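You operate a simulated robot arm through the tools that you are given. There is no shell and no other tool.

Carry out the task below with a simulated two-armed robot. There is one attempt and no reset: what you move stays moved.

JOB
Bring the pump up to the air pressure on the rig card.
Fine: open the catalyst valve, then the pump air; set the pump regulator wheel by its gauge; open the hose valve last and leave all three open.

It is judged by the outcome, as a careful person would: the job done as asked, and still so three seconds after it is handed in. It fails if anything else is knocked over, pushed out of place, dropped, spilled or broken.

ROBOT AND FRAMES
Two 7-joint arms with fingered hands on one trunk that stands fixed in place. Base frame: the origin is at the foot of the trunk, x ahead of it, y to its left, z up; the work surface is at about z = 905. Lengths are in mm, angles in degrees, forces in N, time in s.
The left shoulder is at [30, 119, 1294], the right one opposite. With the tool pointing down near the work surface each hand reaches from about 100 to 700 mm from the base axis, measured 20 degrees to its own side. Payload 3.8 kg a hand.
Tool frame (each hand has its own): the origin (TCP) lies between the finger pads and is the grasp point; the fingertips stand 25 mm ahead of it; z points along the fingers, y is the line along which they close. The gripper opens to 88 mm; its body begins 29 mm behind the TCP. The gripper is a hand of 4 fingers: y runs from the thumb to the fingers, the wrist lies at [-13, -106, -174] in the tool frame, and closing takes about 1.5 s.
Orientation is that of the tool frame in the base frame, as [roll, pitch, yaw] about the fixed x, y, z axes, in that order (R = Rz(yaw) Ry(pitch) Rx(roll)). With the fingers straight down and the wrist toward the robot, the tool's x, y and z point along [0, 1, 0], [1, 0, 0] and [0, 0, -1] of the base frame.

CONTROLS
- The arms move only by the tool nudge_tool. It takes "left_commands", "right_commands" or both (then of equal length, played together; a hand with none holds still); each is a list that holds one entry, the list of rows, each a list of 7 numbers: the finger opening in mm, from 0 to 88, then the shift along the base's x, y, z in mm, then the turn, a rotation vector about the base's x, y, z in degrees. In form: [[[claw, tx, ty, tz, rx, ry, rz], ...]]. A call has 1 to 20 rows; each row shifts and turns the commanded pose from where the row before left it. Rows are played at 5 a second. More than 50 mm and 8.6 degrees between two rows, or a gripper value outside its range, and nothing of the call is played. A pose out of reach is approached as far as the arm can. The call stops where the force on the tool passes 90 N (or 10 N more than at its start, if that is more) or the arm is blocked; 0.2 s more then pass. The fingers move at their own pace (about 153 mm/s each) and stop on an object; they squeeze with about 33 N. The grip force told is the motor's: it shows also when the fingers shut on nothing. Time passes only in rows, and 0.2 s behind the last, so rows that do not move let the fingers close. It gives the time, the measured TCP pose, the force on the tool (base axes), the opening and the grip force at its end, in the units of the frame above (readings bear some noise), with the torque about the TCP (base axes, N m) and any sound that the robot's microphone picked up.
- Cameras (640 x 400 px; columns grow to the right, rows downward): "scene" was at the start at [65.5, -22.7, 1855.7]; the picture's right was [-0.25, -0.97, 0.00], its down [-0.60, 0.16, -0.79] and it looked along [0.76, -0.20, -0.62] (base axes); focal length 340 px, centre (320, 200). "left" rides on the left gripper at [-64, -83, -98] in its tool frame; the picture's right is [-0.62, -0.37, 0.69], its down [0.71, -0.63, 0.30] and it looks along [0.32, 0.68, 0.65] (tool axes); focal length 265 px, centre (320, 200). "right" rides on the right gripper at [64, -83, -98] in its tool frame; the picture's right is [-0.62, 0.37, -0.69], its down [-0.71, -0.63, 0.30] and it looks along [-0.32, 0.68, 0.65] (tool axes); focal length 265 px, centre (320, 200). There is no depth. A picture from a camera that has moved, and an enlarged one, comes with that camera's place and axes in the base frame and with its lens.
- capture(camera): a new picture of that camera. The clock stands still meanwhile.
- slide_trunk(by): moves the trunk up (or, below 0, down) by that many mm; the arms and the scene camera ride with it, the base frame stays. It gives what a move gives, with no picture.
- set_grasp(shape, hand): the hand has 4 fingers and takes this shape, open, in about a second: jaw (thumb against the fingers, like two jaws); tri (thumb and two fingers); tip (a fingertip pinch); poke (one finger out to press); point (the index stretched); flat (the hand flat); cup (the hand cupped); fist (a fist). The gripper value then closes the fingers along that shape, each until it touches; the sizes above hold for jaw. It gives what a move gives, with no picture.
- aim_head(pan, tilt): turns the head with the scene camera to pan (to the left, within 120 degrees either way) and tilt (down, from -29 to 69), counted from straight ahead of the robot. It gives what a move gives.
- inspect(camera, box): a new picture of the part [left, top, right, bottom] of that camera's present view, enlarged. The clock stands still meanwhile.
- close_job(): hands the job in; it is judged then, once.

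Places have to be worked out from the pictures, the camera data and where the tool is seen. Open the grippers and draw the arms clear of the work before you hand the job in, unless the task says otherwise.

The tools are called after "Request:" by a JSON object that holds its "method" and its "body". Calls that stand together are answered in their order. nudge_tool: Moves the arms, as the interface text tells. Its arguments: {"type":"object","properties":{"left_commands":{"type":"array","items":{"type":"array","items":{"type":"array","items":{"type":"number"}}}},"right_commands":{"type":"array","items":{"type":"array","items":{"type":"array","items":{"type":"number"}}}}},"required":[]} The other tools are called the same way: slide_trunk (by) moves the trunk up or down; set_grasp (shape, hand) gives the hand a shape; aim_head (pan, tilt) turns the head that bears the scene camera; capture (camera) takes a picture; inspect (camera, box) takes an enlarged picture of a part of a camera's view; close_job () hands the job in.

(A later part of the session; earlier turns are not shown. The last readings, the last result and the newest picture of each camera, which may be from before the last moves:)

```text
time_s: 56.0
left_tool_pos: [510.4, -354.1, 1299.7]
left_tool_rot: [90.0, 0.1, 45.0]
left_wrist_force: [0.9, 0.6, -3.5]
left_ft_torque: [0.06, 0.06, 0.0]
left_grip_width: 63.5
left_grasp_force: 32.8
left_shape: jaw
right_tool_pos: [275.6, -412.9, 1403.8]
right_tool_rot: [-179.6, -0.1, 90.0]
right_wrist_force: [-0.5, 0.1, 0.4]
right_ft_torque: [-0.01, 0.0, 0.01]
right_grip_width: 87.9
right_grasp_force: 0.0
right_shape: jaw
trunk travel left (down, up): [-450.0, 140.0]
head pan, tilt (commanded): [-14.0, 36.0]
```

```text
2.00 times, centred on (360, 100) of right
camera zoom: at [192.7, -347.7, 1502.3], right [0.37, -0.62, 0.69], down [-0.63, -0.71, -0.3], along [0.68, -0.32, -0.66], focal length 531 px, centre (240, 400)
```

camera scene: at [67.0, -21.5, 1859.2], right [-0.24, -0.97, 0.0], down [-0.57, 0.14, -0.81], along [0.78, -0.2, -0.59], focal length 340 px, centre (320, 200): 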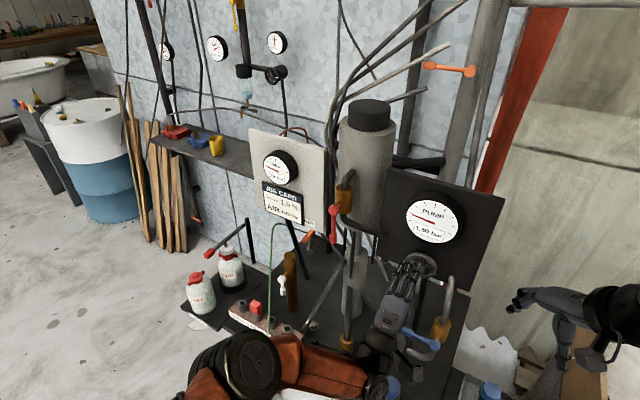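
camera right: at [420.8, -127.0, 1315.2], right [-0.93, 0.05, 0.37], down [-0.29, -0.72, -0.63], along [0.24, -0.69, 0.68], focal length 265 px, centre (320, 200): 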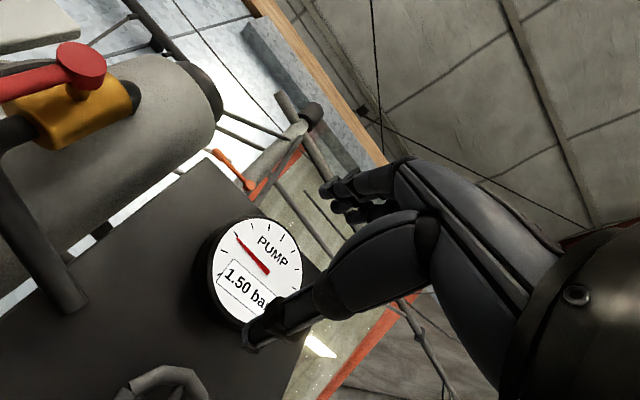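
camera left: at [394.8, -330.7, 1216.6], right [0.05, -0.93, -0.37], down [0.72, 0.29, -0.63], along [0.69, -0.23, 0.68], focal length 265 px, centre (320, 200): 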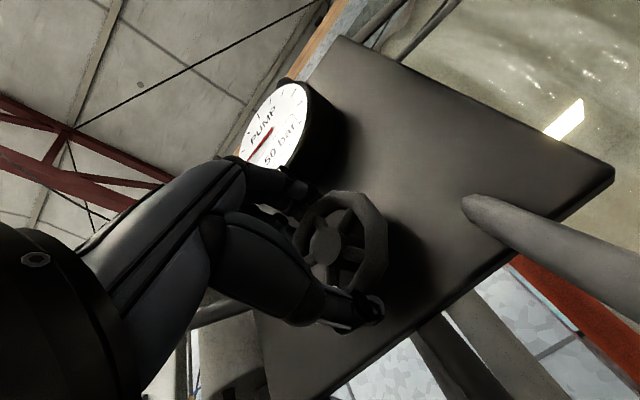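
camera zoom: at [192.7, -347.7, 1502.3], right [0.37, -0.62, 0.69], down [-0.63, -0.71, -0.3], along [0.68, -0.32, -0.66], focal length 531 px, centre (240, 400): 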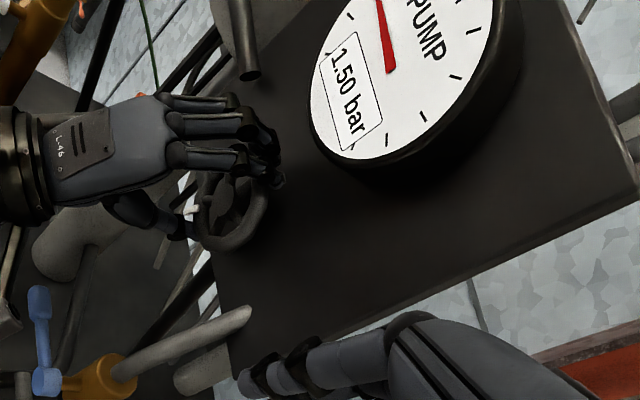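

Firm grip on the rim (63.5 mm, 33 N). I turn it 12° clockwise about the wheel's axis as a test and read the gauge.

Request:
{"method": "nudge_tool", "body": {"left_commands": [[[10, 0, 0, 0, 4.24, -4.24, 0], [10, 0, 0, 0, 4.24, -4.24, 0], [10, 0, 0, 0, 0, 0, 0]]]}}

Request:
{"method": "inspect", "body": {"camera": "scene", "box": [370, 190, 498, 270]}}

Request:
{"method": "inspect", "body": {"camera": "right", "box": [200, 0, 520, 200]}}

```text
time_s: 56.8
left_tool_pos: [509.1, -354.8, 1299.9]
left_tool_rot: [90.0, -11.9, 44.9]
left_wrist_force: [2.7, 1.2, -1.7]
left_ft_torque: [0.02, 0.02, 0.06]
left_grip_width: 63.3
left_grasp_force: 32.6
left_shape: jaw
right_tool_pos: [276.4, -412.9, 1403.8]
right_tool_rot: [-179.6, 0.0, 90.2]
right_wrist_force: [0.8, 0.1, 0.2]
right_ft_torque: [0.01, 0.02, 0.0]
right_grip_width: 88.0
right_grasp_force: 0.1
right_shape: jaw
trunk travel left (down, up): [-450.0, 140.0]
head pan, tilt (commanded): [-14.0, 36.0]
```

```text
5.00 times, centred on (434, 230) of scene
camera zoom: at [67.9, -22.3, 1859.1], right [-0.24, -0.97, 0.0], down [-0.57, 0.14, -0.81], along [0.78, -0.2, -0.59], focal length 1702 px, centre (-250, 50)
```

zoom: 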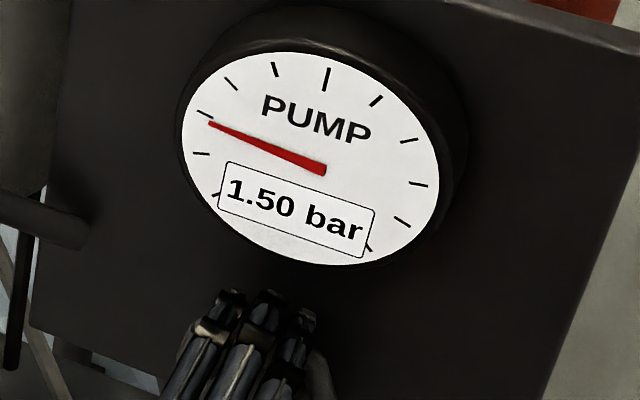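

```text
2.00 times, centred on (360, 100) of right
camera zoom: at [193.0, -347.7, 1502.3], right [0.37, -0.62, 0.69], down [-0.63, -0.71, -0.3], along [0.68, -0.32, -0.66], focal length 531 px, centre (240, 400)
```

zoom: 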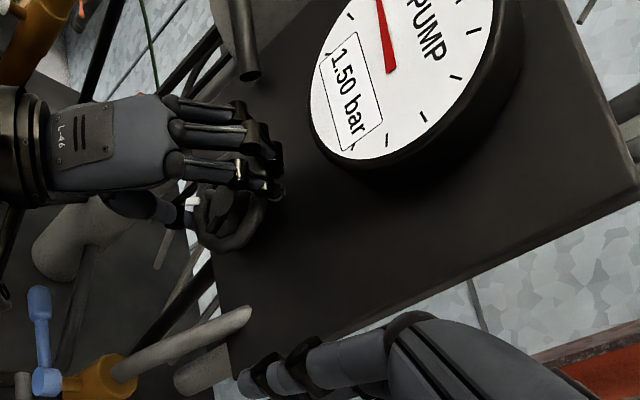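

The white mark shows the wheel turned with the hand, but the gauge still reads 1.50. I turn another 18° and look again.

Request:
{"method": "nudge_tool", "body": {"left_commands": [[[10, 0, 0, 0, 4.24, -4.24, 0], [10, 0, 0, 0, 4.24, -4.24, 0], [10, 0, 0, 0, 4.24, -4.24, 0], [10, 0, 0, 0, 0, 0, 0], [10, 0, 0, 0, 0, 0, 0]]]}}

Request:
{"method": "inspect", "body": {"camera": "scene", "box": [370, 190, 498, 270]}}

Request:
{"method": "inspect", "body": {"camera": "right", "box": [240, 60, 400, 160]}}

Request:
{"method": "capture", "body": {"camera": "left"}}

```text
time_s: 58.0
left_tool_pos: [510.6, -354.9, 1299.6]
left_tool_rot: [90.0, -29.9, 45.1]
left_wrist_force: [6.2, 0.4, 2.2]
left_ft_torque: [-0.01, 0.02, 0.07]
left_grip_width: 63.5
left_grasp_force: 33.3
left_shape: jaw
right_tool_pos: [277.2, -411.9, 1403.9]
right_tool_rot: [-179.6, 0.0, 90.0]
right_wrist_force: [0.2, 0.7, -0.3]
right_ft_torque: [0.0, -0.03, -0.02]
right_grip_width: 87.8
right_grasp_force: 0.0
right_shape: jaw
trunk travel left (down, up): [-450.0, 140.0]
head pan, tilt (commanded): [-14.0, 36.0]
```

```text
5.00 times, centred on (434, 230) of scene
camera zoom: at [68.4, -22.3, 1859.1], right [-0.24, -0.97, 0.0], down [-0.57, 0.14, -0.81], along [0.78, -0.2, -0.59], focal length 1702 px, centre (-250, 50)
```

zoom: 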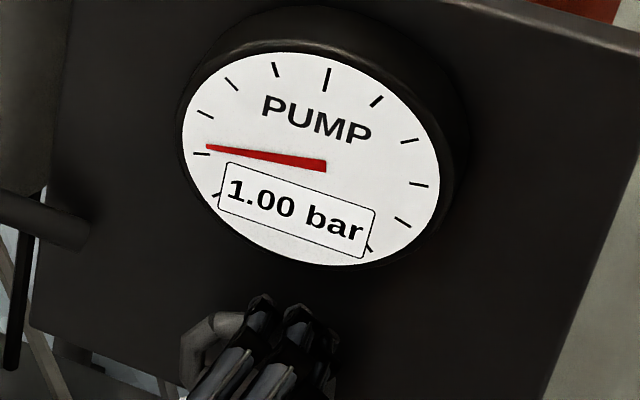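

```text
4.00 times, centred on (320, 110) of right
camera zoom: at [193.3, -347.7, 1502.3], right [0.37, -0.62, 0.69], down [-0.63, -0.71, -0.3], along [0.68, -0.32, -0.66], focal length 1062 px, centre (320, 560)
```

zoom: 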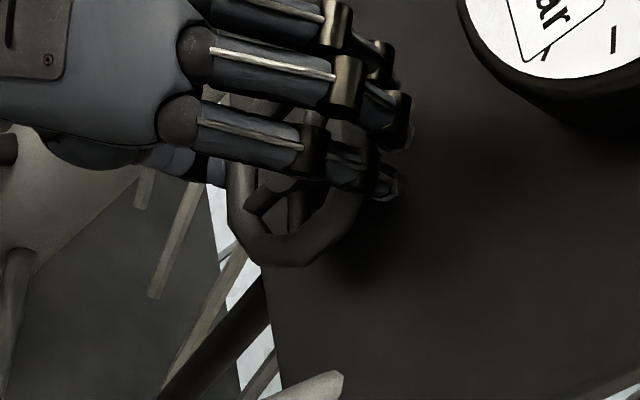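

```text
taken
camera left: at [430.1, -295.1, 1195.3], right [0.24, -0.74, -0.63], down [0.88, 0.45, -0.19], along [0.42, -0.5, 0.75], focal length 265 px, centre (320, 200)
```

left: 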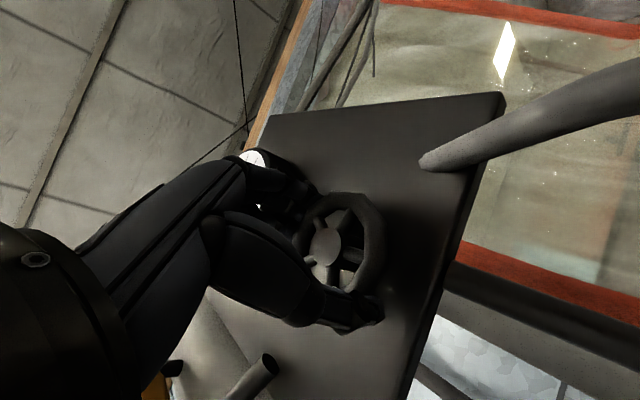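

Clockwise lowers the pressure: 30° gave 1.00 bar (about 0.5 bar per 30°, shown in steps). So I turn counter-clockwise instead, raising the right hand out of the way at the same time.

Request:
{"method": "nudge_tool", "body": {"left_commands": [[[10, 0, 0, 0, -4.24, 4.24, 0], [10, 0, 0, 0, -4.24, 4.24, 0], [10, 0, 0, 0, -4.24, 4.24, 0], [10, 0, 0, 0, -4.24, 4.24, 0], [10, 0, 0, 0, -4.24, 4.24, 0], [10, 0, 0, 0, 0, 0, 0]]], "right_commands": [[[88, -5, -15, 20, 0, 0, 0], [88, -5, -15, 20, 0, 0, 0], [88, -5, -15, 20, 0, 0, 0], [88, -5, -15, 20, 0, 0, 0], [88, 0, 0, 20, 0, 0, 0], [88, 0, 0, 0, 0, 0, 0]]]}}

Request:
{"method": "inspect", "body": {"camera": "scene", "box": [370, 190, 498, 270]}}

```text
time_s: 59.4
left_tool_pos: [508.8, -353.3, 1298.8]
left_tool_rot: [90.0, 0.2, 45.0]
left_wrist_force: [5.0, -2.7, 1.5]
left_ft_torque: [0.02, -0.03, 0.04]
left_grip_width: 63.4
left_grasp_force: 33.2
left_shape: jaw
right_tool_pos: [257.4, -475.7, 1502.7]
right_tool_rot: [-179.6, 0.1, 90.0]
right_wrist_force: [0.2, 0.1, 0.1]
right_ft_torque: [0.01, 0.03, -0.02]
right_grip_width: 88.2
right_grasp_force: 0.2
right_shape: jaw
trunk travel left (down, up): [-450.0, 140.0]
head pan, tilt (commanded): [-14.0, 36.0]
```

```text
5.00 times, centred on (434, 230) of scene
camera zoom: at [67.8, -22.8, 1859.1], right [-0.24, -0.97, 0.0], down [-0.57, 0.14, -0.81], along [0.78, -0.2, -0.59], focal length 1702 px, centre (-250, 50)
```

zoom: 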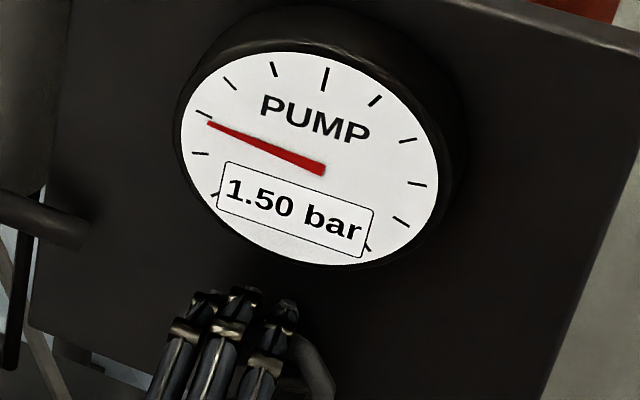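

Back at 1.50. Now 18° counter-clockwise to learn the step size.

Request:
{"method": "nudge_tool", "body": {"left_commands": [[[10, 0, 0, 0, -4.24, 4.24, 0], [10, 0, 0, 0, -4.24, 4.24, 0], [10, 0, 0, 0, -4.24, 4.24, 0], [10, 0, 0, 0, 0, 0, 0]]]}}

Request:
{"method": "inspect", "body": {"camera": "scene", "box": [370, 190, 498, 270]}}

Request:
{"method": "nudge_tool", "body": {"left_commands": [[[10, 0, 0, 0, -4.24, 4.24, 0], [10, 0, 0, 0, -4.24, 4.24, 0], [10, 0, 0, 0, 0, 0, 0]]]}}

Request:
{"method": "inspect", "body": {"camera": "scene", "box": [370, 190, 498, 270]}}

```text
time_s: 60.4
left_tool_pos: [510.4, -354.0, 1298.5]
left_tool_rot: [89.9, 18.2, 45.0]
left_wrist_force: [5.1, -1.6, 5.2]
left_ft_torque: [0.0, -0.04, -0.01]
left_grip_width: 63.3
left_grasp_force: 33.1
left_shape: jaw
right_tool_pos: [256.8, -475.9, 1502.5]
right_tool_rot: [-179.6, 0.0, 90.0]
right_wrist_force: [0.2, 0.4, -0.2]
right_ft_torque: [-0.01, 0.01, 0.02]
right_grip_width: 87.7
right_grasp_force: 0.0
right_shape: jaw
trunk travel left (down, up): [-450.0, 140.0]
head pan, tilt (commanded): [-14.0, 36.0]
```

```text
5.00 times, centred on (434, 230) of scene
camera zoom: at [68.0, -22.7, 1859.1], right [-0.24, -0.97, 0.0], down [-0.57, 0.14, -0.81], along [0.78, -0.2, -0.59], focal length 1702 px, centre (-250, 50)
```

zoom: 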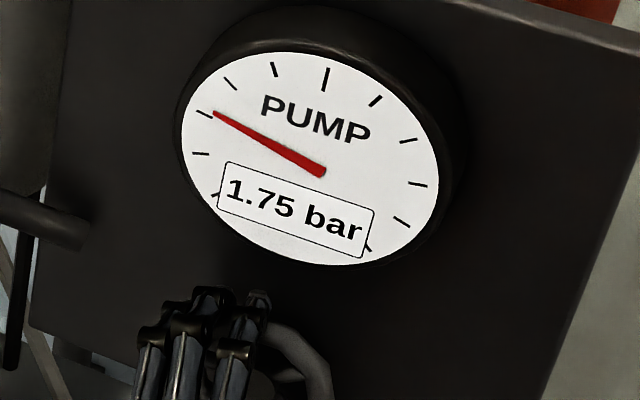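

```text
time_s: 61.2
left_tool_pos: [509.7, -353.6, 1297.4]
left_tool_rot: [89.9, 30.2, 44.9]
left_wrist_force: [4.8, -0.2, 4.8]
left_ft_torque: [0.0, -0.05, 0.02]
left_grip_width: 63.6
left_grasp_force: 33.1
left_shape: jaw
right_tool_pos: [256.9, -474.9, 1502.0]
right_tool_rot: [-179.6, 0.0, 89.9]
right_wrist_force: [0.3, 0.9, -0.1]
right_ft_torque: [-0.01, 0.01, 0.01]
right_grip_width: 87.8
right_grasp_force: 0.1
right_shape: jaw
trunk travel left (down, up): [-450.0, 140.0]
head pan, tilt (commanded): [-14.0, 36.0]
```

```text
5.00 times, centred on (434, 230) of scene
camera zoom: at [67.8, -22.2, 1859.2], right [-0.24, -0.97, 0.0], down [-0.57, 0.14, -0.81], along [0.78, -0.2, -0.59], focal length 1702 px, centre (-250, 50)
```

zoom: 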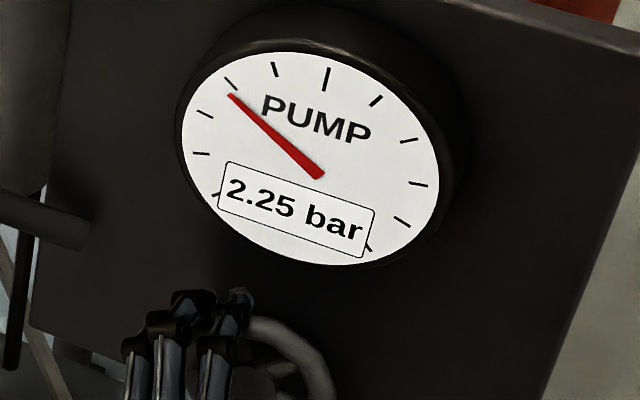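

The gauge shows 0.25-bar steps and seems to lag a little. I wait a second without moving and read it again.

Request:
{"method": "nudge_tool", "body": {"left_commands": [[[10, 0, 0, 0, 0, 0, 0], [10, 0, 0, 0, 0, 0, 0], [10, 0, 0, 0, 0, 0, 0], [10, 0, 0, 0, 0, 0, 0], [10, 0, 0, 0, 0, 0, 0], [10, 0, 0, 0, 0, 0, 0]]]}}

Request:
{"method": "inspect", "body": {"camera": "scene", "box": [370, 190, 498, 270]}}

Request:
{"method": "capture", "body": {"camera": "left"}}

Request:
{"method": "capture", "body": {"camera": "scene"}}

```text
time_s: 62.6
left_tool_pos: [510.0, -353.1, 1298.6]
left_tool_rot: [90.0, 30.1, 45.1]
left_wrist_force: [4.1, -1.8, 5.5]
left_ft_torque: [-0.05, -0.04, 0.03]
left_grip_width: 63.5
left_grasp_force: 33.4
left_shape: jaw
right_tool_pos: [257.1, -473.6, 1501.9]
right_tool_rot: [-179.6, 0.0, 90.0]
right_wrist_force: [1.1, 0.7, -0.3]
right_ft_torque: [0.01, 0.02, 0.02]
right_grip_width: 87.7
right_grasp_force: 0.0
right_shape: jaw
trunk travel left (down, up): [-450.0, 140.0]
head pan, tilt (commanded): [-14.0, 36.0]
```

```text
5.00 times, centred on (434, 230) of scene
camera zoom: at [67.7, -22.2, 1859.2], right [-0.24, -0.97, 0.0], down [-0.57, 0.14, -0.81], along [0.78, -0.2, -0.59], focal length 1702 px, centre (-250, 50)
```

zoom: 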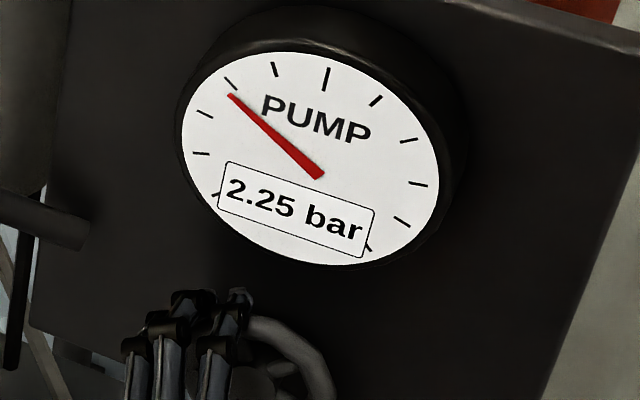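

```text
taken
camera left: at [371.1, -354.0, 1259.2], right [-0.02, -1.0, -0.01], down [0.43, 0.0, -0.9], along [0.9, -0.02, 0.43], focal length 265 px, centre (320, 200)
```

left: 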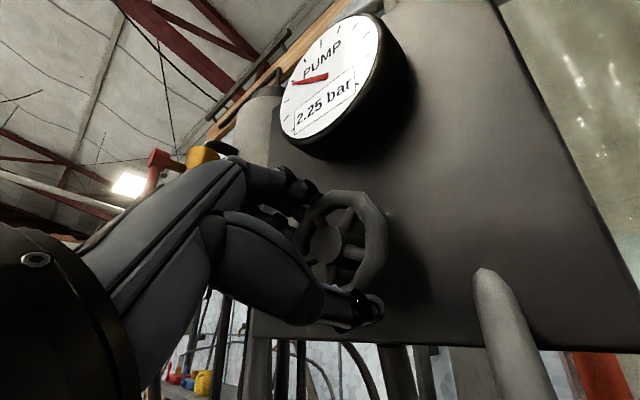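

```text
taken
camera scene: at [67.7, -22.2, 1859.2], right [-0.24, -0.97, 0.0], down [-0.57, 0.14, -0.81], along [0.78, -0.2, -0.59], focal length 340 px, centre (320, 200)
```

scene: 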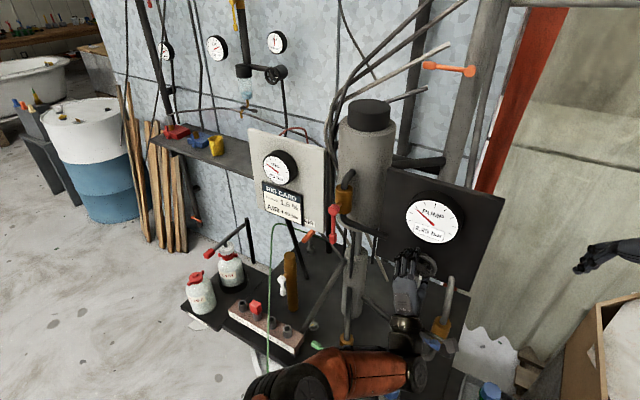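

It holds at 2.25, roughly 1 bar per 40° with a few degrees of slack. I continue counter-clockwise by 30° more.

Request:
{"method": "nudge_tool", "body": {"left_commands": [[[10, 0, 0, 0, -4.24, 4.24, 0], [10, 0, 0, 0, -4.24, 4.24, 0], [10, 0, 0, 0, -4.24, 4.24, 0], [10, 0, 0, 0, -4.24, 4.24, 0], [10, 0, 0, 0, -4.24, 4.24, 0], [10, 0, 0, 0, 0, 0, 0]]]}}

Request:
{"method": "inspect", "body": {"camera": "scene", "box": [370, 190, 498, 270]}}

Request:
{"method": "capture", "body": {"camera": "scene"}}

Request:
{"method": "capture", "body": {"camera": "left"}}

```text
time_s: 64.0
left_tool_pos: [510.4, -353.2, 1298.6]
left_tool_rot: [90.1, 60.2, 45.1]
left_wrist_force: [3.2, -1.2, 1.8]
left_ft_torque: [0.0, -0.04, 0.06]
left_grip_width: 63.2
left_grasp_force: 32.9
left_shape: jaw
right_tool_pos: [256.5, -475.9, 1503.3]
right_tool_rot: [-179.6, 0.1, 90.0]
right_wrist_force: [0.6, -0.1, -0.3]
right_ft_torque: [-0.02, 0.01, -0.01]
right_grip_width: 88.0
right_grasp_force: 0.0
right_shape: jaw
trunk travel left (down, up): [-450.0, 140.0]
head pan, tilt (commanded): [-14.0, 36.0]
```

```text
5.00 times, centred on (434, 230) of scene
camera zoom: at [68.0, -22.6, 1859.1], right [-0.24, -0.97, 0.0], down [-0.57, 0.14, -0.81], along [0.78, -0.2, -0.59], focal length 1702 px, centre (-250, 50)
```

zoom: 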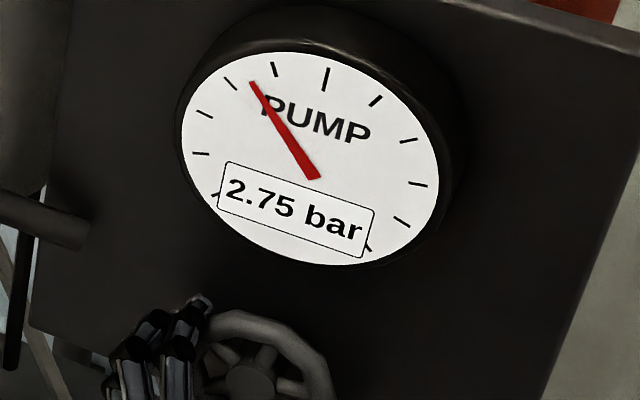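

```text
taken
camera scene: at [68.0, -22.6, 1859.1], right [-0.24, -0.97, 0.0], down [-0.57, 0.14, -0.81], along [0.78, -0.2, -0.59], focal length 340 px, centre (320, 200)
```

scene: 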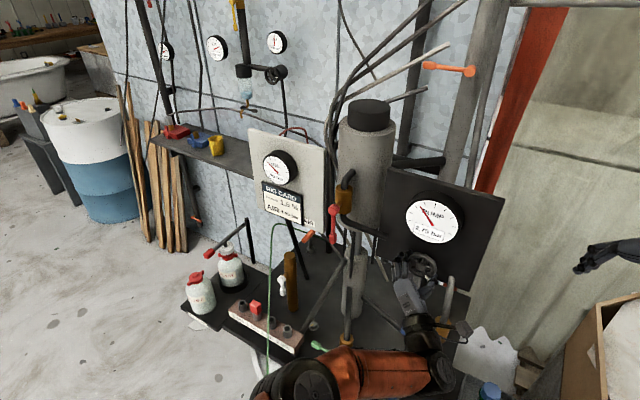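

```text
taken
camera left: at [366.0, -359.0, 1313.5], right [0.05, -0.93, 0.35], down [0.08, -0.35, -0.93], along [1.0, 0.07, 0.06], focal length 265 px, centre (320, 200)
```

left: 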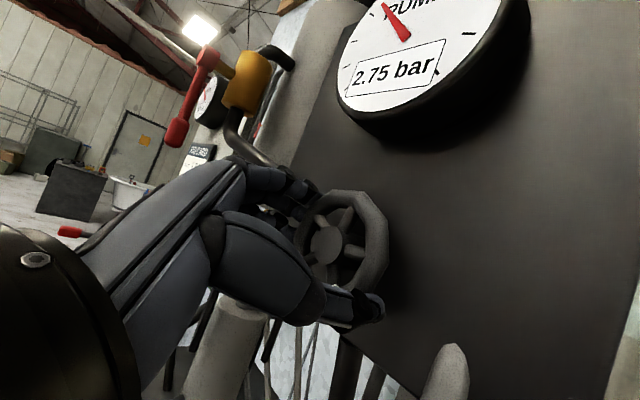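

2.75 bar now. I continue 24° further and watch for reach limits.

Request:
{"method": "nudge_tool", "body": {"left_commands": [[[10, 0, 0, 0, -4.24, 4.24, 0], [10, 0, 0, 0, -4.24, 4.24, 0], [10, 0, 0, 0, -4.24, 4.24, 0], [10, 0, 0, 0, -4.24, 4.24, 0], [10, 0, 0, 0, 0, 0, 0]]]}}

Request:
{"method": "inspect", "body": {"camera": "scene", "box": [370, 190, 498, 270]}}

Request:
{"method": "capture", "body": {"camera": "scene"}}

Request:
{"method": "capture", "body": {"camera": "left"}}

```text
time_s: 65.2
left_tool_pos: [509.3, -354.6, 1299.8]
left_tool_rot: [91.3, 84.1, 46.4]
left_wrist_force: [3.5, -2.7, 0.7]
left_ft_torque: [-0.01, -0.05, -0.03]
left_grip_width: 63.2
left_grasp_force: 32.9
left_shape: jaw
right_tool_pos: [256.8, -476.0, 1500.6]
right_tool_rot: [-179.6, 0.0, 90.0]
right_wrist_force: [-0.3, 0.2, 0.2]
right_ft_torque: [0.06, -0.02, 0.0]
right_grip_width: 87.7
right_grasp_force: 0.1
right_shape: jaw
trunk travel left (down, up): [-450.0, 140.0]
head pan, tilt (commanded): [-14.0, 36.0]
```

```text
5.00 times, centred on (434, 230) of scene
camera zoom: at [67.7, -23.3, 1859.1], right [-0.24, -0.97, 0.0], down [-0.57, 0.14, -0.81], along [0.78, -0.2, -0.59], focal length 1702 px, centre (-250, 50)
```

zoom: 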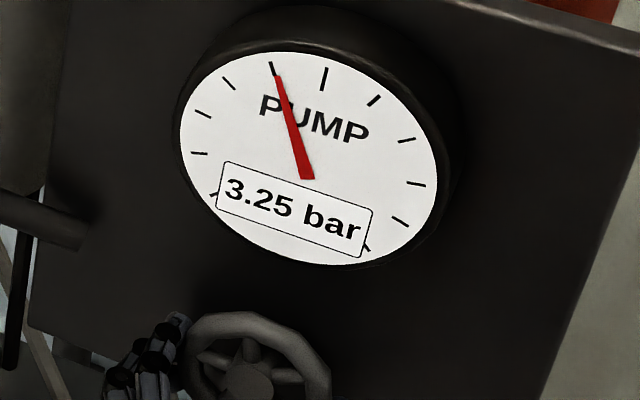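

```text
taken
camera scene: at [67.7, -23.3, 1859.1], right [-0.24, -0.97, 0.0], down [-0.57, 0.14, -0.81], along [0.78, -0.2, -0.59], focal length 340 px, centre (320, 200)
```

scene: 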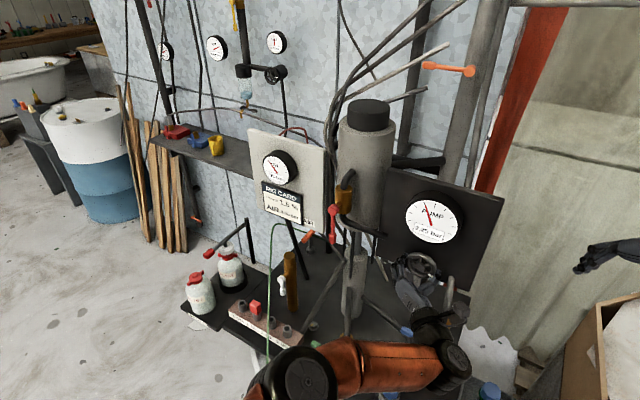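

```text
taken
camera left: at [376.2, -348.8, 1354.8], right [0.19, -0.79, 0.58], down [-0.18, -0.61, -0.78], along [0.97, 0.04, -0.25], focal length 265 px, centre (320, 200)
```

left: 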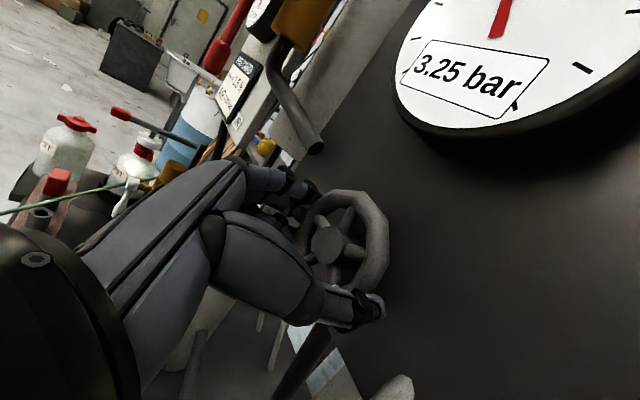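

3.25 bar at 84°. The arm is still within reach, so I continue 18° more.

Request:
{"method": "nudge_tool", "body": {"left_commands": [[[10, 0, 0, 0, -4.24, 4.24, 0], [10, 0, 0, 0, -4.24, 4.24, 0], [10, 0, 0, 0, -4.24, 4.24, 0], [10, 0, 0, 0, 0, 0, 0]]]}}

Request:
{"method": "inspect", "body": {"camera": "scene", "box": [370, 190, 498, 270]}}

Request:
{"method": "capture", "body": {"camera": "scene"}}

```text
time_s: 66.2
left_tool_pos: [508.0, -355.1, 1299.6]
left_tool_rot: [-90.0, 77.9, -134.9]
left_wrist_force: [3.5, -3.1, 1.7]
left_ft_torque: [-0.01, -0.02, -0.01]
left_grip_width: 63.3
left_grasp_force: 32.6
left_shape: jaw
right_tool_pos: [257.5, -475.5, 1501.8]
right_tool_rot: [-179.6, 0.0, 90.0]
right_wrist_force: [-1.0, -0.4, -0.5]
right_ft_torque: [0.02, 0.02, -0.03]
right_grip_width: 87.7
right_grasp_force: 0.0
right_shape: jaw
trunk travel left (down, up): [-450.0, 140.0]
head pan, tilt (commanded): [-14.0, 36.0]
```

```text
5.00 times, centred on (434, 230) of scene
camera zoom: at [67.6, -23.3, 1859.1], right [-0.24, -0.97, 0.0], down [-0.57, 0.14, -0.81], along [0.78, -0.2, -0.59], focal length 1702 px, centre (-250, 50)
```

zoom: 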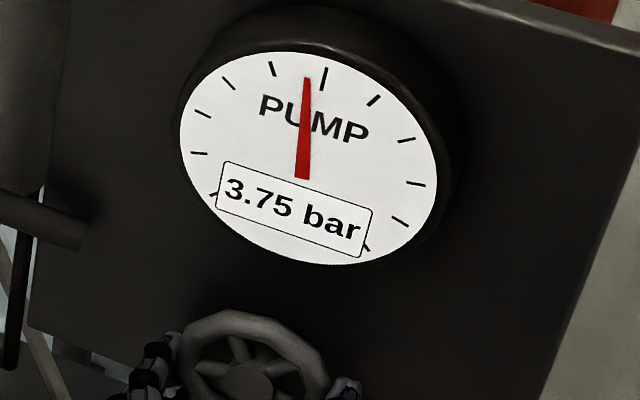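

```text
taken
camera scene: at [67.6, -23.3, 1859.1], right [-0.24, -0.97, 0.0], down [-0.57, 0.14, -0.81], along [0.78, -0.2, -0.59], focal length 340 px, centre (320, 200)
```

scene: 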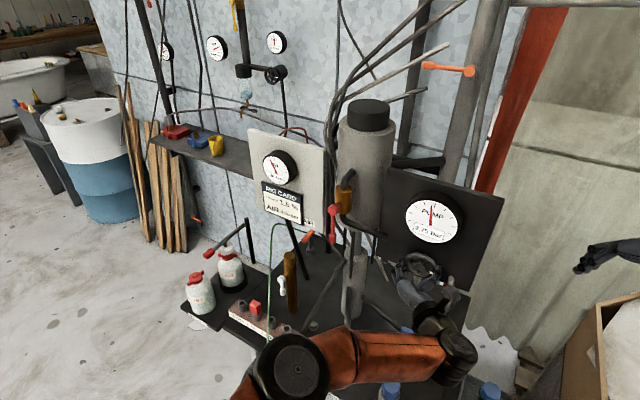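

3.75 bar. Now small steps: 6° more, then read.

Request:
{"method": "nudge_tool", "body": {"left_commands": [[[10, 0, 0, 0, -2.83, 2.83, 0], [10, 0, 0, 0, 0, 0, 0], [10, 0, 0, 0, 0, 0, 0]]]}}

Request:
{"method": "inspect", "body": {"camera": "scene", "box": [370, 190, 498, 270]}}

Request:
{"method": "nudge_tool", "body": {"left_commands": [[[10, 0, 0, 0, -2.12, 2.12, 0], [10, 0, 0, 0, 0, 0, 0], [10, 0, 0, 0, 0, 0, 0]]]}}

Request:
{"method": "inspect", "body": {"camera": "scene", "box": [370, 190, 498, 270]}}

```text
time_s: 67.0
left_tool_pos: [508.6, -354.8, 1300.0]
left_tool_rot: [-90.2, 74.0, -135.1]
left_wrist_force: [2.6, -4.4, 1.7]
left_ft_torque: [0.0, -0.02, -0.04]
left_grip_width: 63.2
left_grasp_force: 33.1
left_shape: jaw
right_tool_pos: [256.2, -474.9, 1501.6]
right_tool_rot: [-179.5, 0.0, 90.0]
right_wrist_force: [-1.1, -0.1, 0.5]
right_ft_torque: [0.0, 0.0, 0.04]
right_grip_width: 87.9
right_grasp_force: 0.0
right_shape: jaw
trunk travel left (down, up): [-450.0, 140.0]
head pan, tilt (commanded): [-14.0, 36.0]
```

```text
5.00 times, centred on (434, 230) of scene
camera zoom: at [67.5, -23.5, 1859.1], right [-0.24, -0.97, 0.0], down [-0.57, 0.14, -0.81], along [0.78, -0.2, -0.59], focal length 1702 px, centre (-250, 50)
```

zoom: 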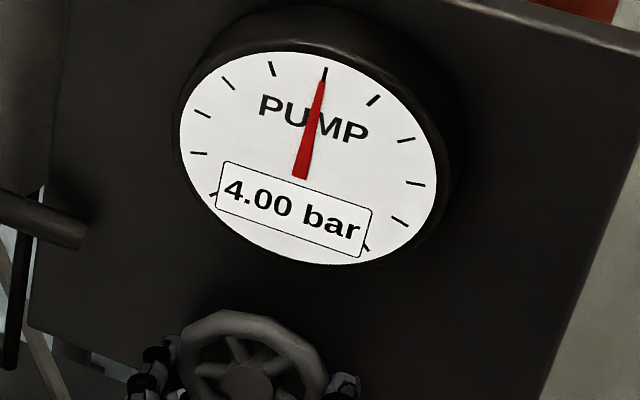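

```text
time_s: 67.8
left_tool_pos: [508.7, -356.2, 1298.4]
left_tool_rot: [-90.3, 71.0, -135.2]
left_wrist_force: [2.9, -3.7, 2.7]
left_ft_torque: [0.0, -0.05, -0.03]
left_grip_width: 63.2
left_grasp_force: 32.8
left_shape: jaw
right_tool_pos: [257.6, -475.7, 1501.3]
right_tool_rot: [-179.6, -0.1, 90.0]
right_wrist_force: [-0.6, -0.3, 0.6]
right_ft_torque: [0.01, 0.01, 0.0]
right_grip_width: 87.6
right_grasp_force: 0.0
right_shape: jaw
trunk travel left (down, up): [-450.0, 140.0]
head pan, tilt (commanded): [-14.0, 36.0]
```

```text
5.00 times, centred on (434, 230) of scene
camera zoom: at [67.4, -23.4, 1859.1], right [-0.24, -0.97, 0.0], down [-0.57, 0.14, -0.81], along [0.78, -0.2, -0.59], focal length 1702 px, centre (-250, 50)
```

zoom: 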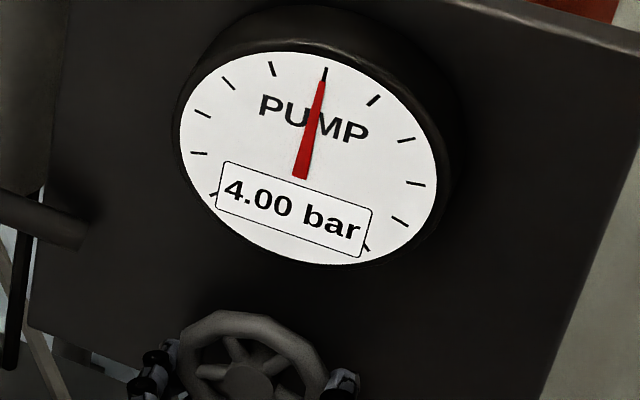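

4.00 bar reached, and it's still 4.00 three degrees further, so the setting is near the middle of the 4.00 step. I open the fingers and check that the reading stays.

Request:
{"method": "nudge_tool", "body": {"left_commands": [[[66, 0, 0, 0, 0, 0, 0], [72, 0, 0, 0, 0, 0, 0], [80, 0, 0, 0, 0, 0, 0], [88, 0, 0, 0, 0, 0, 0], [88, 0, 0, 0, 0, 0, 0], [88, 0, 0, 0, 0, 0, 0]]]}}

Request:
{"method": "inspect", "body": {"camera": "scene", "box": [370, 190, 498, 270]}}

Request:
{"method": "capture", "body": {"camera": "left"}}

```text
time_s: 69.2
left_tool_pos: [509.5, -355.3, 1299.7]
left_tool_rot: [-90.2, 70.9, -135.2]
left_wrist_force: [0.2, -0.5, 0.6]
left_ft_torque: [-0.02, 0.01, 0.01]
left_grip_width: 87.9
left_grasp_force: 0.2
left_shape: jaw
right_tool_pos: [255.4, -475.7, 1502.6]
right_tool_rot: [-179.6, 0.0, 90.0]
right_wrist_force: [-0.2, -0.3, -0.4]
right_ft_torque: [-0.02, -0.04, -0.03]
right_grip_width: 87.8
right_grasp_force: 0.1
right_shape: jaw
trunk travel left (down, up): [-450.0, 140.0]
head pan, tilt (commanded): [-14.0, 36.0]
```

```text
5.00 times, centred on (434, 230) of scene
camera zoom: at [67.0, -22.6, 1859.2], right [-0.24, -0.97, 0.0], down [-0.57, 0.14, -0.81], along [0.78, -0.2, -0.59], focal length 1702 px, centre (-250, 50)
```

zoom: 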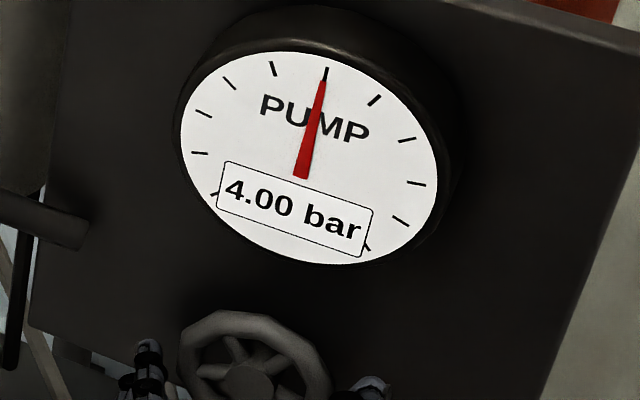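

```text
taken
camera left: at [398.0, -326.0, 1387.8], right [0.39, -0.59, 0.71], down [-0.37, -0.8, -0.47], along [0.84, -0.08, -0.53], focal length 265 px, centre (320, 200)
```

left: 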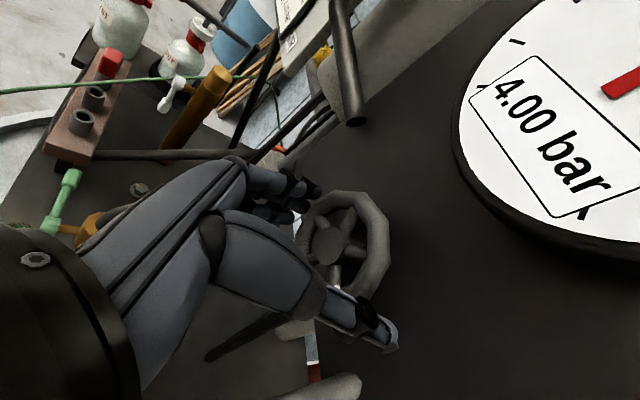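

The reading stays at 4.00 with the fingers open. I back the hand straight off the wheel.

Request:
{"method": "nudge_tool", "body": {"left_commands": [[[88, -14, 14, 0, 0, 0, 0], [88, -20, 20, 0, 0, 0, 0], [88, -25, 25, 0, 0, 0, 0], [88, -22, 22, 0, 0, 0, 0], [88, 0, 0, 0, 0, 0, 0]]]}}

Request:
{"method": "capture", "body": {"camera": "scene"}}

Request:
{"method": "inspect", "body": {"camera": "scene", "box": [370, 190, 498, 270]}}

```text
time_s: 70.4
left_tool_pos: [428.4, -273.3, 1298.4]
left_tool_rot: [-89.9, 71.0, -134.7]
left_wrist_force: [0.2, -0.3, 0.6]
left_ft_torque: [0.01, 0.01, -0.04]
left_grip_width: 87.7
left_grasp_force: 0.0
left_shape: jaw
right_tool_pos: [256.6, -475.4, 1502.1]
right_tool_rot: [-179.6, 0.0, 90.0]
right_wrist_force: [0.6, 0.1, -0.1]
right_ft_torque: [0.02, 0.0, 0.0]
right_grip_width: 87.8
right_grasp_force: 0.0
right_shape: jaw
trunk travel left (down, up): [-450.0, 140.0]
head pan, tilt (commanded): [-14.0, 36.0]
```

```text
taken
camera scene: at [67.2, -22.9, 1859.1], right [-0.24, -0.97, 0.0], down [-0.57, 0.14, -0.81], along [0.78, -0.2, -0.59], focal length 340 px, centre (320, 200)
```

scene: 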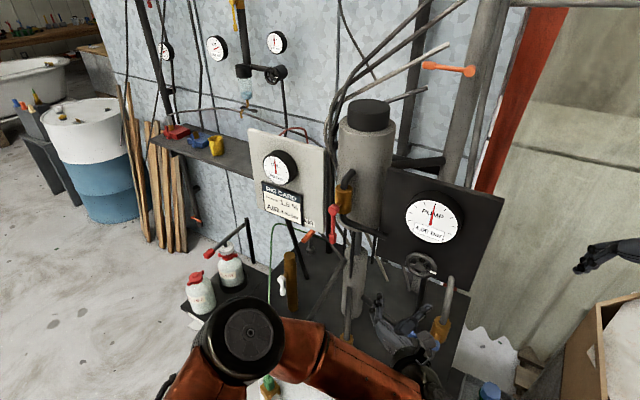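

```text
5.00 times, centred on (434, 230) of scene
camera zoom: at [67.2, -22.9, 1859.1], right [-0.24, -0.97, 0.0], down [-0.57, 0.14, -0.81], along [0.78, -0.2, -0.59], focal length 1702 px, centre (-250, 50)
```

zoom: 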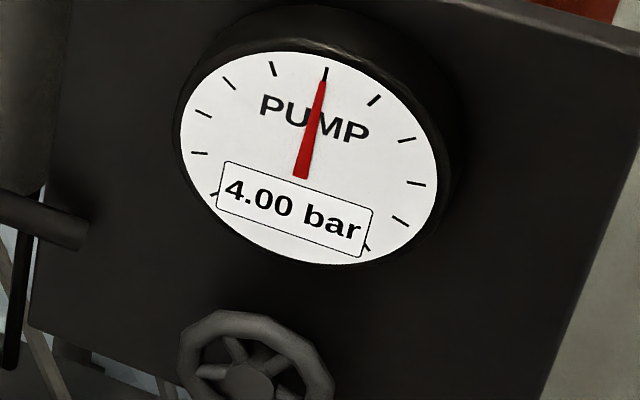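

Gauge steady at 4.00 and the wheel is free. I roll the hand back upright, well in front of the rig.

Request:
{"method": "nudge_tool", "body": {"left_commands": [[[88, 0, 0, 3, 5.94, -5.94, 0], [88, 0, 0, 3, 5.94, -5.94, 0], [88, 0, 0, 3, 5.94, -5.94, 0], [88, 0, 0, 3, 5.94, -5.94, 0], [88, 0, 0, 3, 5.94, -5.94, 0], [88, 0, 0, 3, 5.94, -5.94, 0], [88, 0, 0, 3, 5.94, -5.94, 0], [88, 0, 0, 3, 5.94, -5.94, 0], [88, 0, 0, 3, 5.94, -5.94, 0], [88, 0, 0, 3, 5.94, -5.94, 0], [88, 0, 0, 3, 5.94, -5.94, 0], [88, 0, 0, 3, 5.94, -5.94, 0], [88, 0, 0, 3, 5.94, -5.94, 0]]]}}

Request:
{"method": "set_grasp", "body": {"hand": "left", "shape": "poke"}}

Request:
{"method": "capture", "body": {"camera": "scene"}}

```text
time_s: 73.2
left_tool_pos: [429.0, -273.5, 1338.2]
left_tool_rot: [90.0, -0.3, 45.1]
left_wrist_force: [-0.3, 0.2, -0.3]
left_ft_torque: [-0.01, 0.04, -0.01]
left_grip_width: 87.3
left_grasp_force: 0.1
left_shape: jaw
right_tool_pos: [255.9, -476.2, 1503.0]
right_tool_rot: [-179.6, 0.0, 90.0]
right_wrist_force: [0.6, -0.6, -1.0]
right_ft_torque: [-0.02, -0.02, 0.02]
right_grip_width: 87.9
right_grasp_force: 0.1
right_shape: jaw
trunk travel left (down, up): [-450.0, 140.0]
head pan, tilt (commanded): [-14.0, 36.0]
```

```text
time_s: 74.1
left_tool_pos: [429.0, -273.1, 1338.7]
left_tool_rot: [90.0, -0.1, 45.1]
left_wrist_force: [-1.2, 0.3, 0.0]
left_ft_torque: [0.01, -0.01, -0.01]
left_grip_width: 0.0
left_grasp_force: 0.1
left_shape: poke
right_tool_pos: [256.3, -474.3, 1503.1]
right_tool_rot: [-179.6, 0.0, 90.0]
right_wrist_force: [-0.2, 0.1, 0.1]
right_ft_torque: [-0.02, 0.01, -0.01]
right_grip_width: 87.7
right_grasp_force: 0.1
right_shape: jaw
trunk travel left (down, up): [-450.0, 140.0]
head pan, tilt (commanded): [-14.0, 36.0]
```

```text
taken
camera scene: at [66.9, -22.4, 1859.2], right [-0.24, -0.97, 0.0], down [-0.57, 0.14, -0.81], along [0.79, -0.2, -0.59], focal length 340 px, centre (320, 200)
```

scene: 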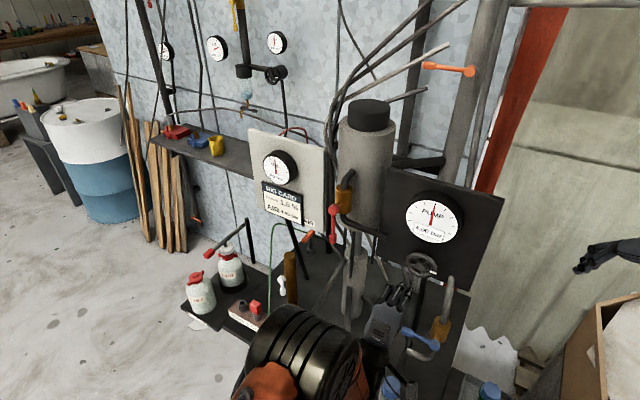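

The hand is upright in poke shape again. I pitch it down and lower it toward the blue hose valve (pivot ≈(420,-381,1140)), stopping in front of and above the lever.

Request:
{"method": "nudge_tool", "body": {"left_commands": [[[0, -2.5, -6.7, -20.5, 5.9, 5.9, 0], [0, -2.5, -6.7, -20.5, 5.9, 5.9, 0], [0, -2.5, -6.7, -20.5, 5.9, 5.9, 0], [0, -2.5, -6.7, -20.5, 5.9, 5.9, 0], [0, -2.5, -6.7, -20.5, 5.9, 5.9, 0], [0, -2.5, -6.7, -20.5, 5.9, 5.9, 0], [0, 0, 0, 0, 0, 0, 0]]]}}

Request:
{"method": "capture", "body": {"camera": "left"}}

Request:
{"method": "capture", "body": {"camera": "scene"}}

Request:
{"method": "capture", "body": {"camera": "right"}}

```text
time_s: 75.7
left_tool_pos: [412.6, -313.8, 1216.1]
left_tool_rot: [140.2, -0.1, 44.8]
left_wrist_force: [-1.4, 1.1, 0.0]
left_ft_torque: [-0.02, -0.03, 0.02]
left_grip_width: 0.0
left_grasp_force: 0.0
left_shape: poke
right_tool_pos: [255.7, -475.7, 1501.1]
right_tool_rot: [-179.7, 0.0, 90.0]
right_wrist_force: [1.3, 0.5, 0.7]
right_ft_torque: [-0.02, 0.02, -0.01]
right_grip_width: 87.9
right_grasp_force: 0.0
right_shape: jaw
trunk travel left (down, up): [-450.0, 140.0]
head pan, tilt (commanded): [-14.0, 36.0]
```

```text
taken
camera left: at [276.8, -269.6, 1237.8], right [-0.32, -0.55, -0.77], down [0.3, 0.71, -0.64], along [0.9, -0.44, -0.06], focal length 265 px, centre (320, 200)
```

left: 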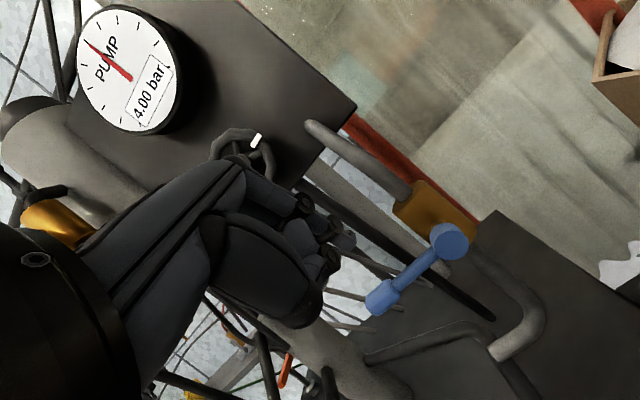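

```text
taken
camera scene: at [66.9, -22.2, 1859.2], right [-0.24, -0.97, 0.0], down [-0.57, 0.14, -0.81], along [0.79, -0.2, -0.59], focal length 340 px, centre (320, 200)
```

scene: 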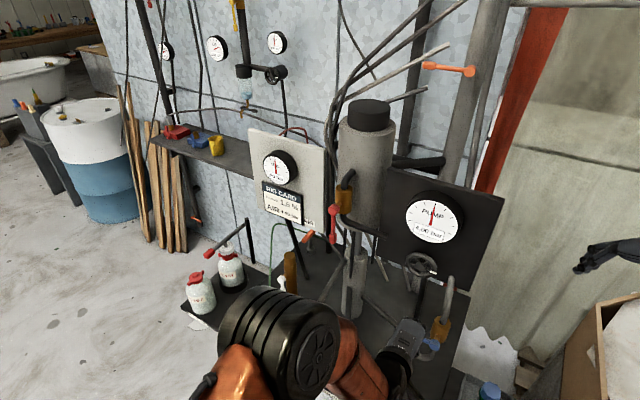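

```text
taken
camera right: at [172.9, -410.1, 1600.9], right [0.37, -0.62, 0.69], down [-0.63, -0.71, -0.3], along [0.68, -0.32, -0.66], focal length 265 px, centre (320, 200)
```

right: 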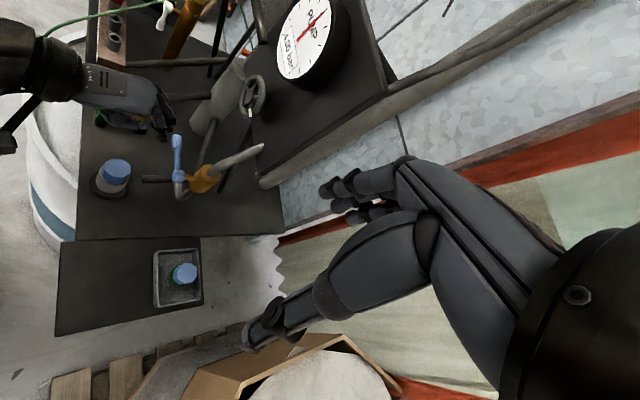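

Blue pivot confirmed at (419.5,-380,1140), knob about (468,-337,1137); PUMP still 4.00. I move the fingertip over the lever arm.

Request:
{"method": "nudge_tool", "body": {"left_commands": [[[0, 15.4, -12.5, -8, 0, 0, 0], [0, 15.4, -12.5, -8, 0, 0, 0], [0, 0, 0, -12, 0, 0, 0], [0, 0, 0, 0, 0, 0, 0]]]}}

Request:
{"method": "capture", "body": {"camera": "left"}}

Request:
{"method": "inspect", "body": {"camera": "right", "box": [90, 80, 290, 205]}}

```text
time_s: 76.7
left_tool_pos: [443.3, -339.2, 1186.8]
left_tool_rot: [140.0, -0.1, 44.9]
left_wrist_force: [0.3, -0.3, 0.5]
left_ft_torque: [0.01, 0.0, -0.01]
left_grip_width: 0.0
left_grasp_force: 0.1
left_shape: poke
right_tool_pos: [256.8, -475.7, 1502.3]
right_tool_rot: [-179.6, 0.1, 90.0]
right_wrist_force: [-0.5, -0.3, 0.4]
right_ft_torque: [0.01, 0.01, 0.02]
right_grip_width: 87.8
right_grasp_force: 0.1
right_shape: jaw
trunk travel left (down, up): [-450.0, 140.0]
head pan, tilt (commanded): [-14.0, 36.0]
```

```text
taken
camera left: at [308.5, -294.8, 1209.0], right [-0.32, -0.55, -0.77], down [0.3, 0.71, -0.64], along [0.9, -0.44, -0.06], focal length 265 px, centre (320, 200)
```

left: 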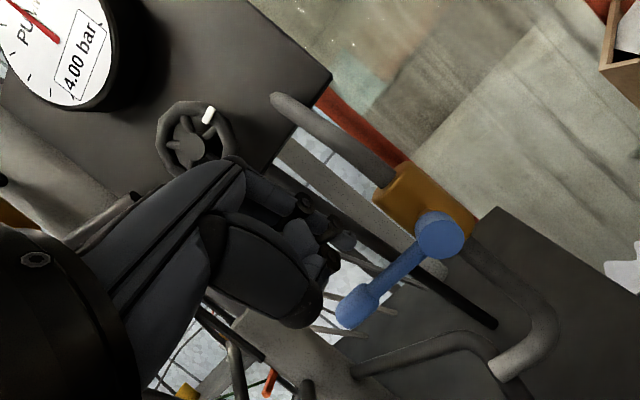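

```text
3.20 times, centred on (190, 142) of right
camera zoom: at [173.0, -410.3, 1600.8], right [0.37, -0.62, 0.69], down [-0.63, -0.71, -0.3], along [0.68, -0.32, -0.66], focal length 849 px, centre (736, 384)
```

zoom: 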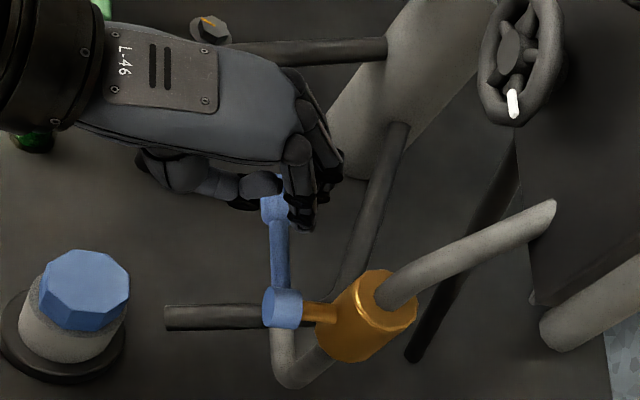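

The finger is about 31 mm above the blue arm. I press down and follow the arc to about 40°.

Request:
{"method": "nudge_tool", "body": {"left_commands": [[[0, 0.3, 0.3, -17.5, 0, 0, 0], [0, 0, 0, -2, 0, 0, 0], [0, 1.1, 1.1, -6.8, 0, 0, 0], [0, 0.2, 0.2, -6.9, 0, 0, 0], [0, -0.6, -0.6, -6.9, 0, 0, 0], [0, -1.5, -1.5, -6.6, 0, 0, 0], [0, 0, 0, 0, 0, 0, 0]]]}}

Request:
{"method": "capture", "body": {"camera": "left"}}

Request:
{"method": "inspect", "body": {"camera": "right", "box": [90, 80, 290, 205]}}

```text
time_s: 78.3
left_tool_pos: [443.3, -339.6, 1139.8]
left_tool_rot: [139.9, -0.2, 44.9]
left_wrist_force: [-0.1, 0.2, 0.5]
left_ft_torque: [-0.01, -0.04, -0.02]
left_grip_width: 0.0
left_grasp_force: 0.0
left_shape: poke
right_tool_pos: [256.4, -476.5, 1501.8]
right_tool_rot: [-179.6, 0.0, 90.0]
right_wrist_force: [-0.2, 1.1, 0.3]
right_ft_torque: [-0.03, -0.02, 0.0]
right_grip_width: 87.7
right_grasp_force: 0.1
right_shape: jaw
trunk travel left (down, up): [-450.0, 140.0]
head pan, tilt (commanded): [-14.0, 36.0]
```

```text
taken
camera left: at [308.0, -294.9, 1162.3], right [-0.32, -0.55, -0.77], down [0.3, 0.71, -0.64], along [0.9, -0.44, -0.06], focal length 265 px, centre (320, 200)
```

left: 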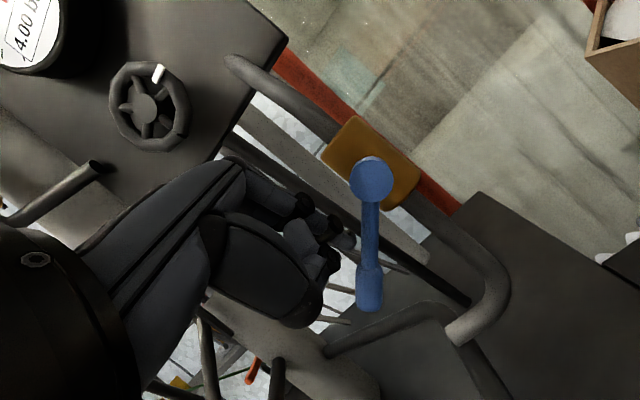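

```text
3.20 times, centred on (190, 142) of right
camera zoom: at [172.9, -410.2, 1600.9], right [0.37, -0.62, 0.69], down [-0.63, -0.71, -0.3], along [0.68, -0.32, -0.66], focal length 849 px, centre (736, 384)
```

zoom: 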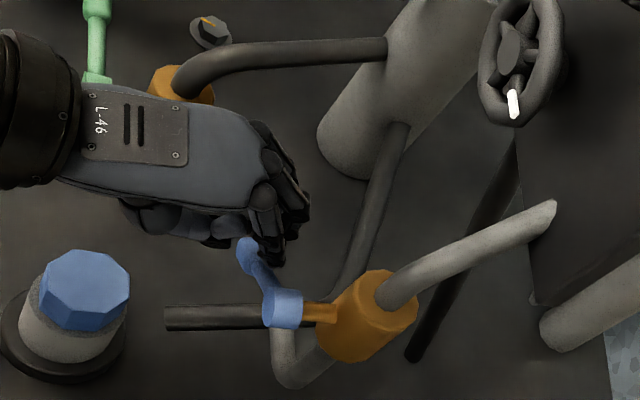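

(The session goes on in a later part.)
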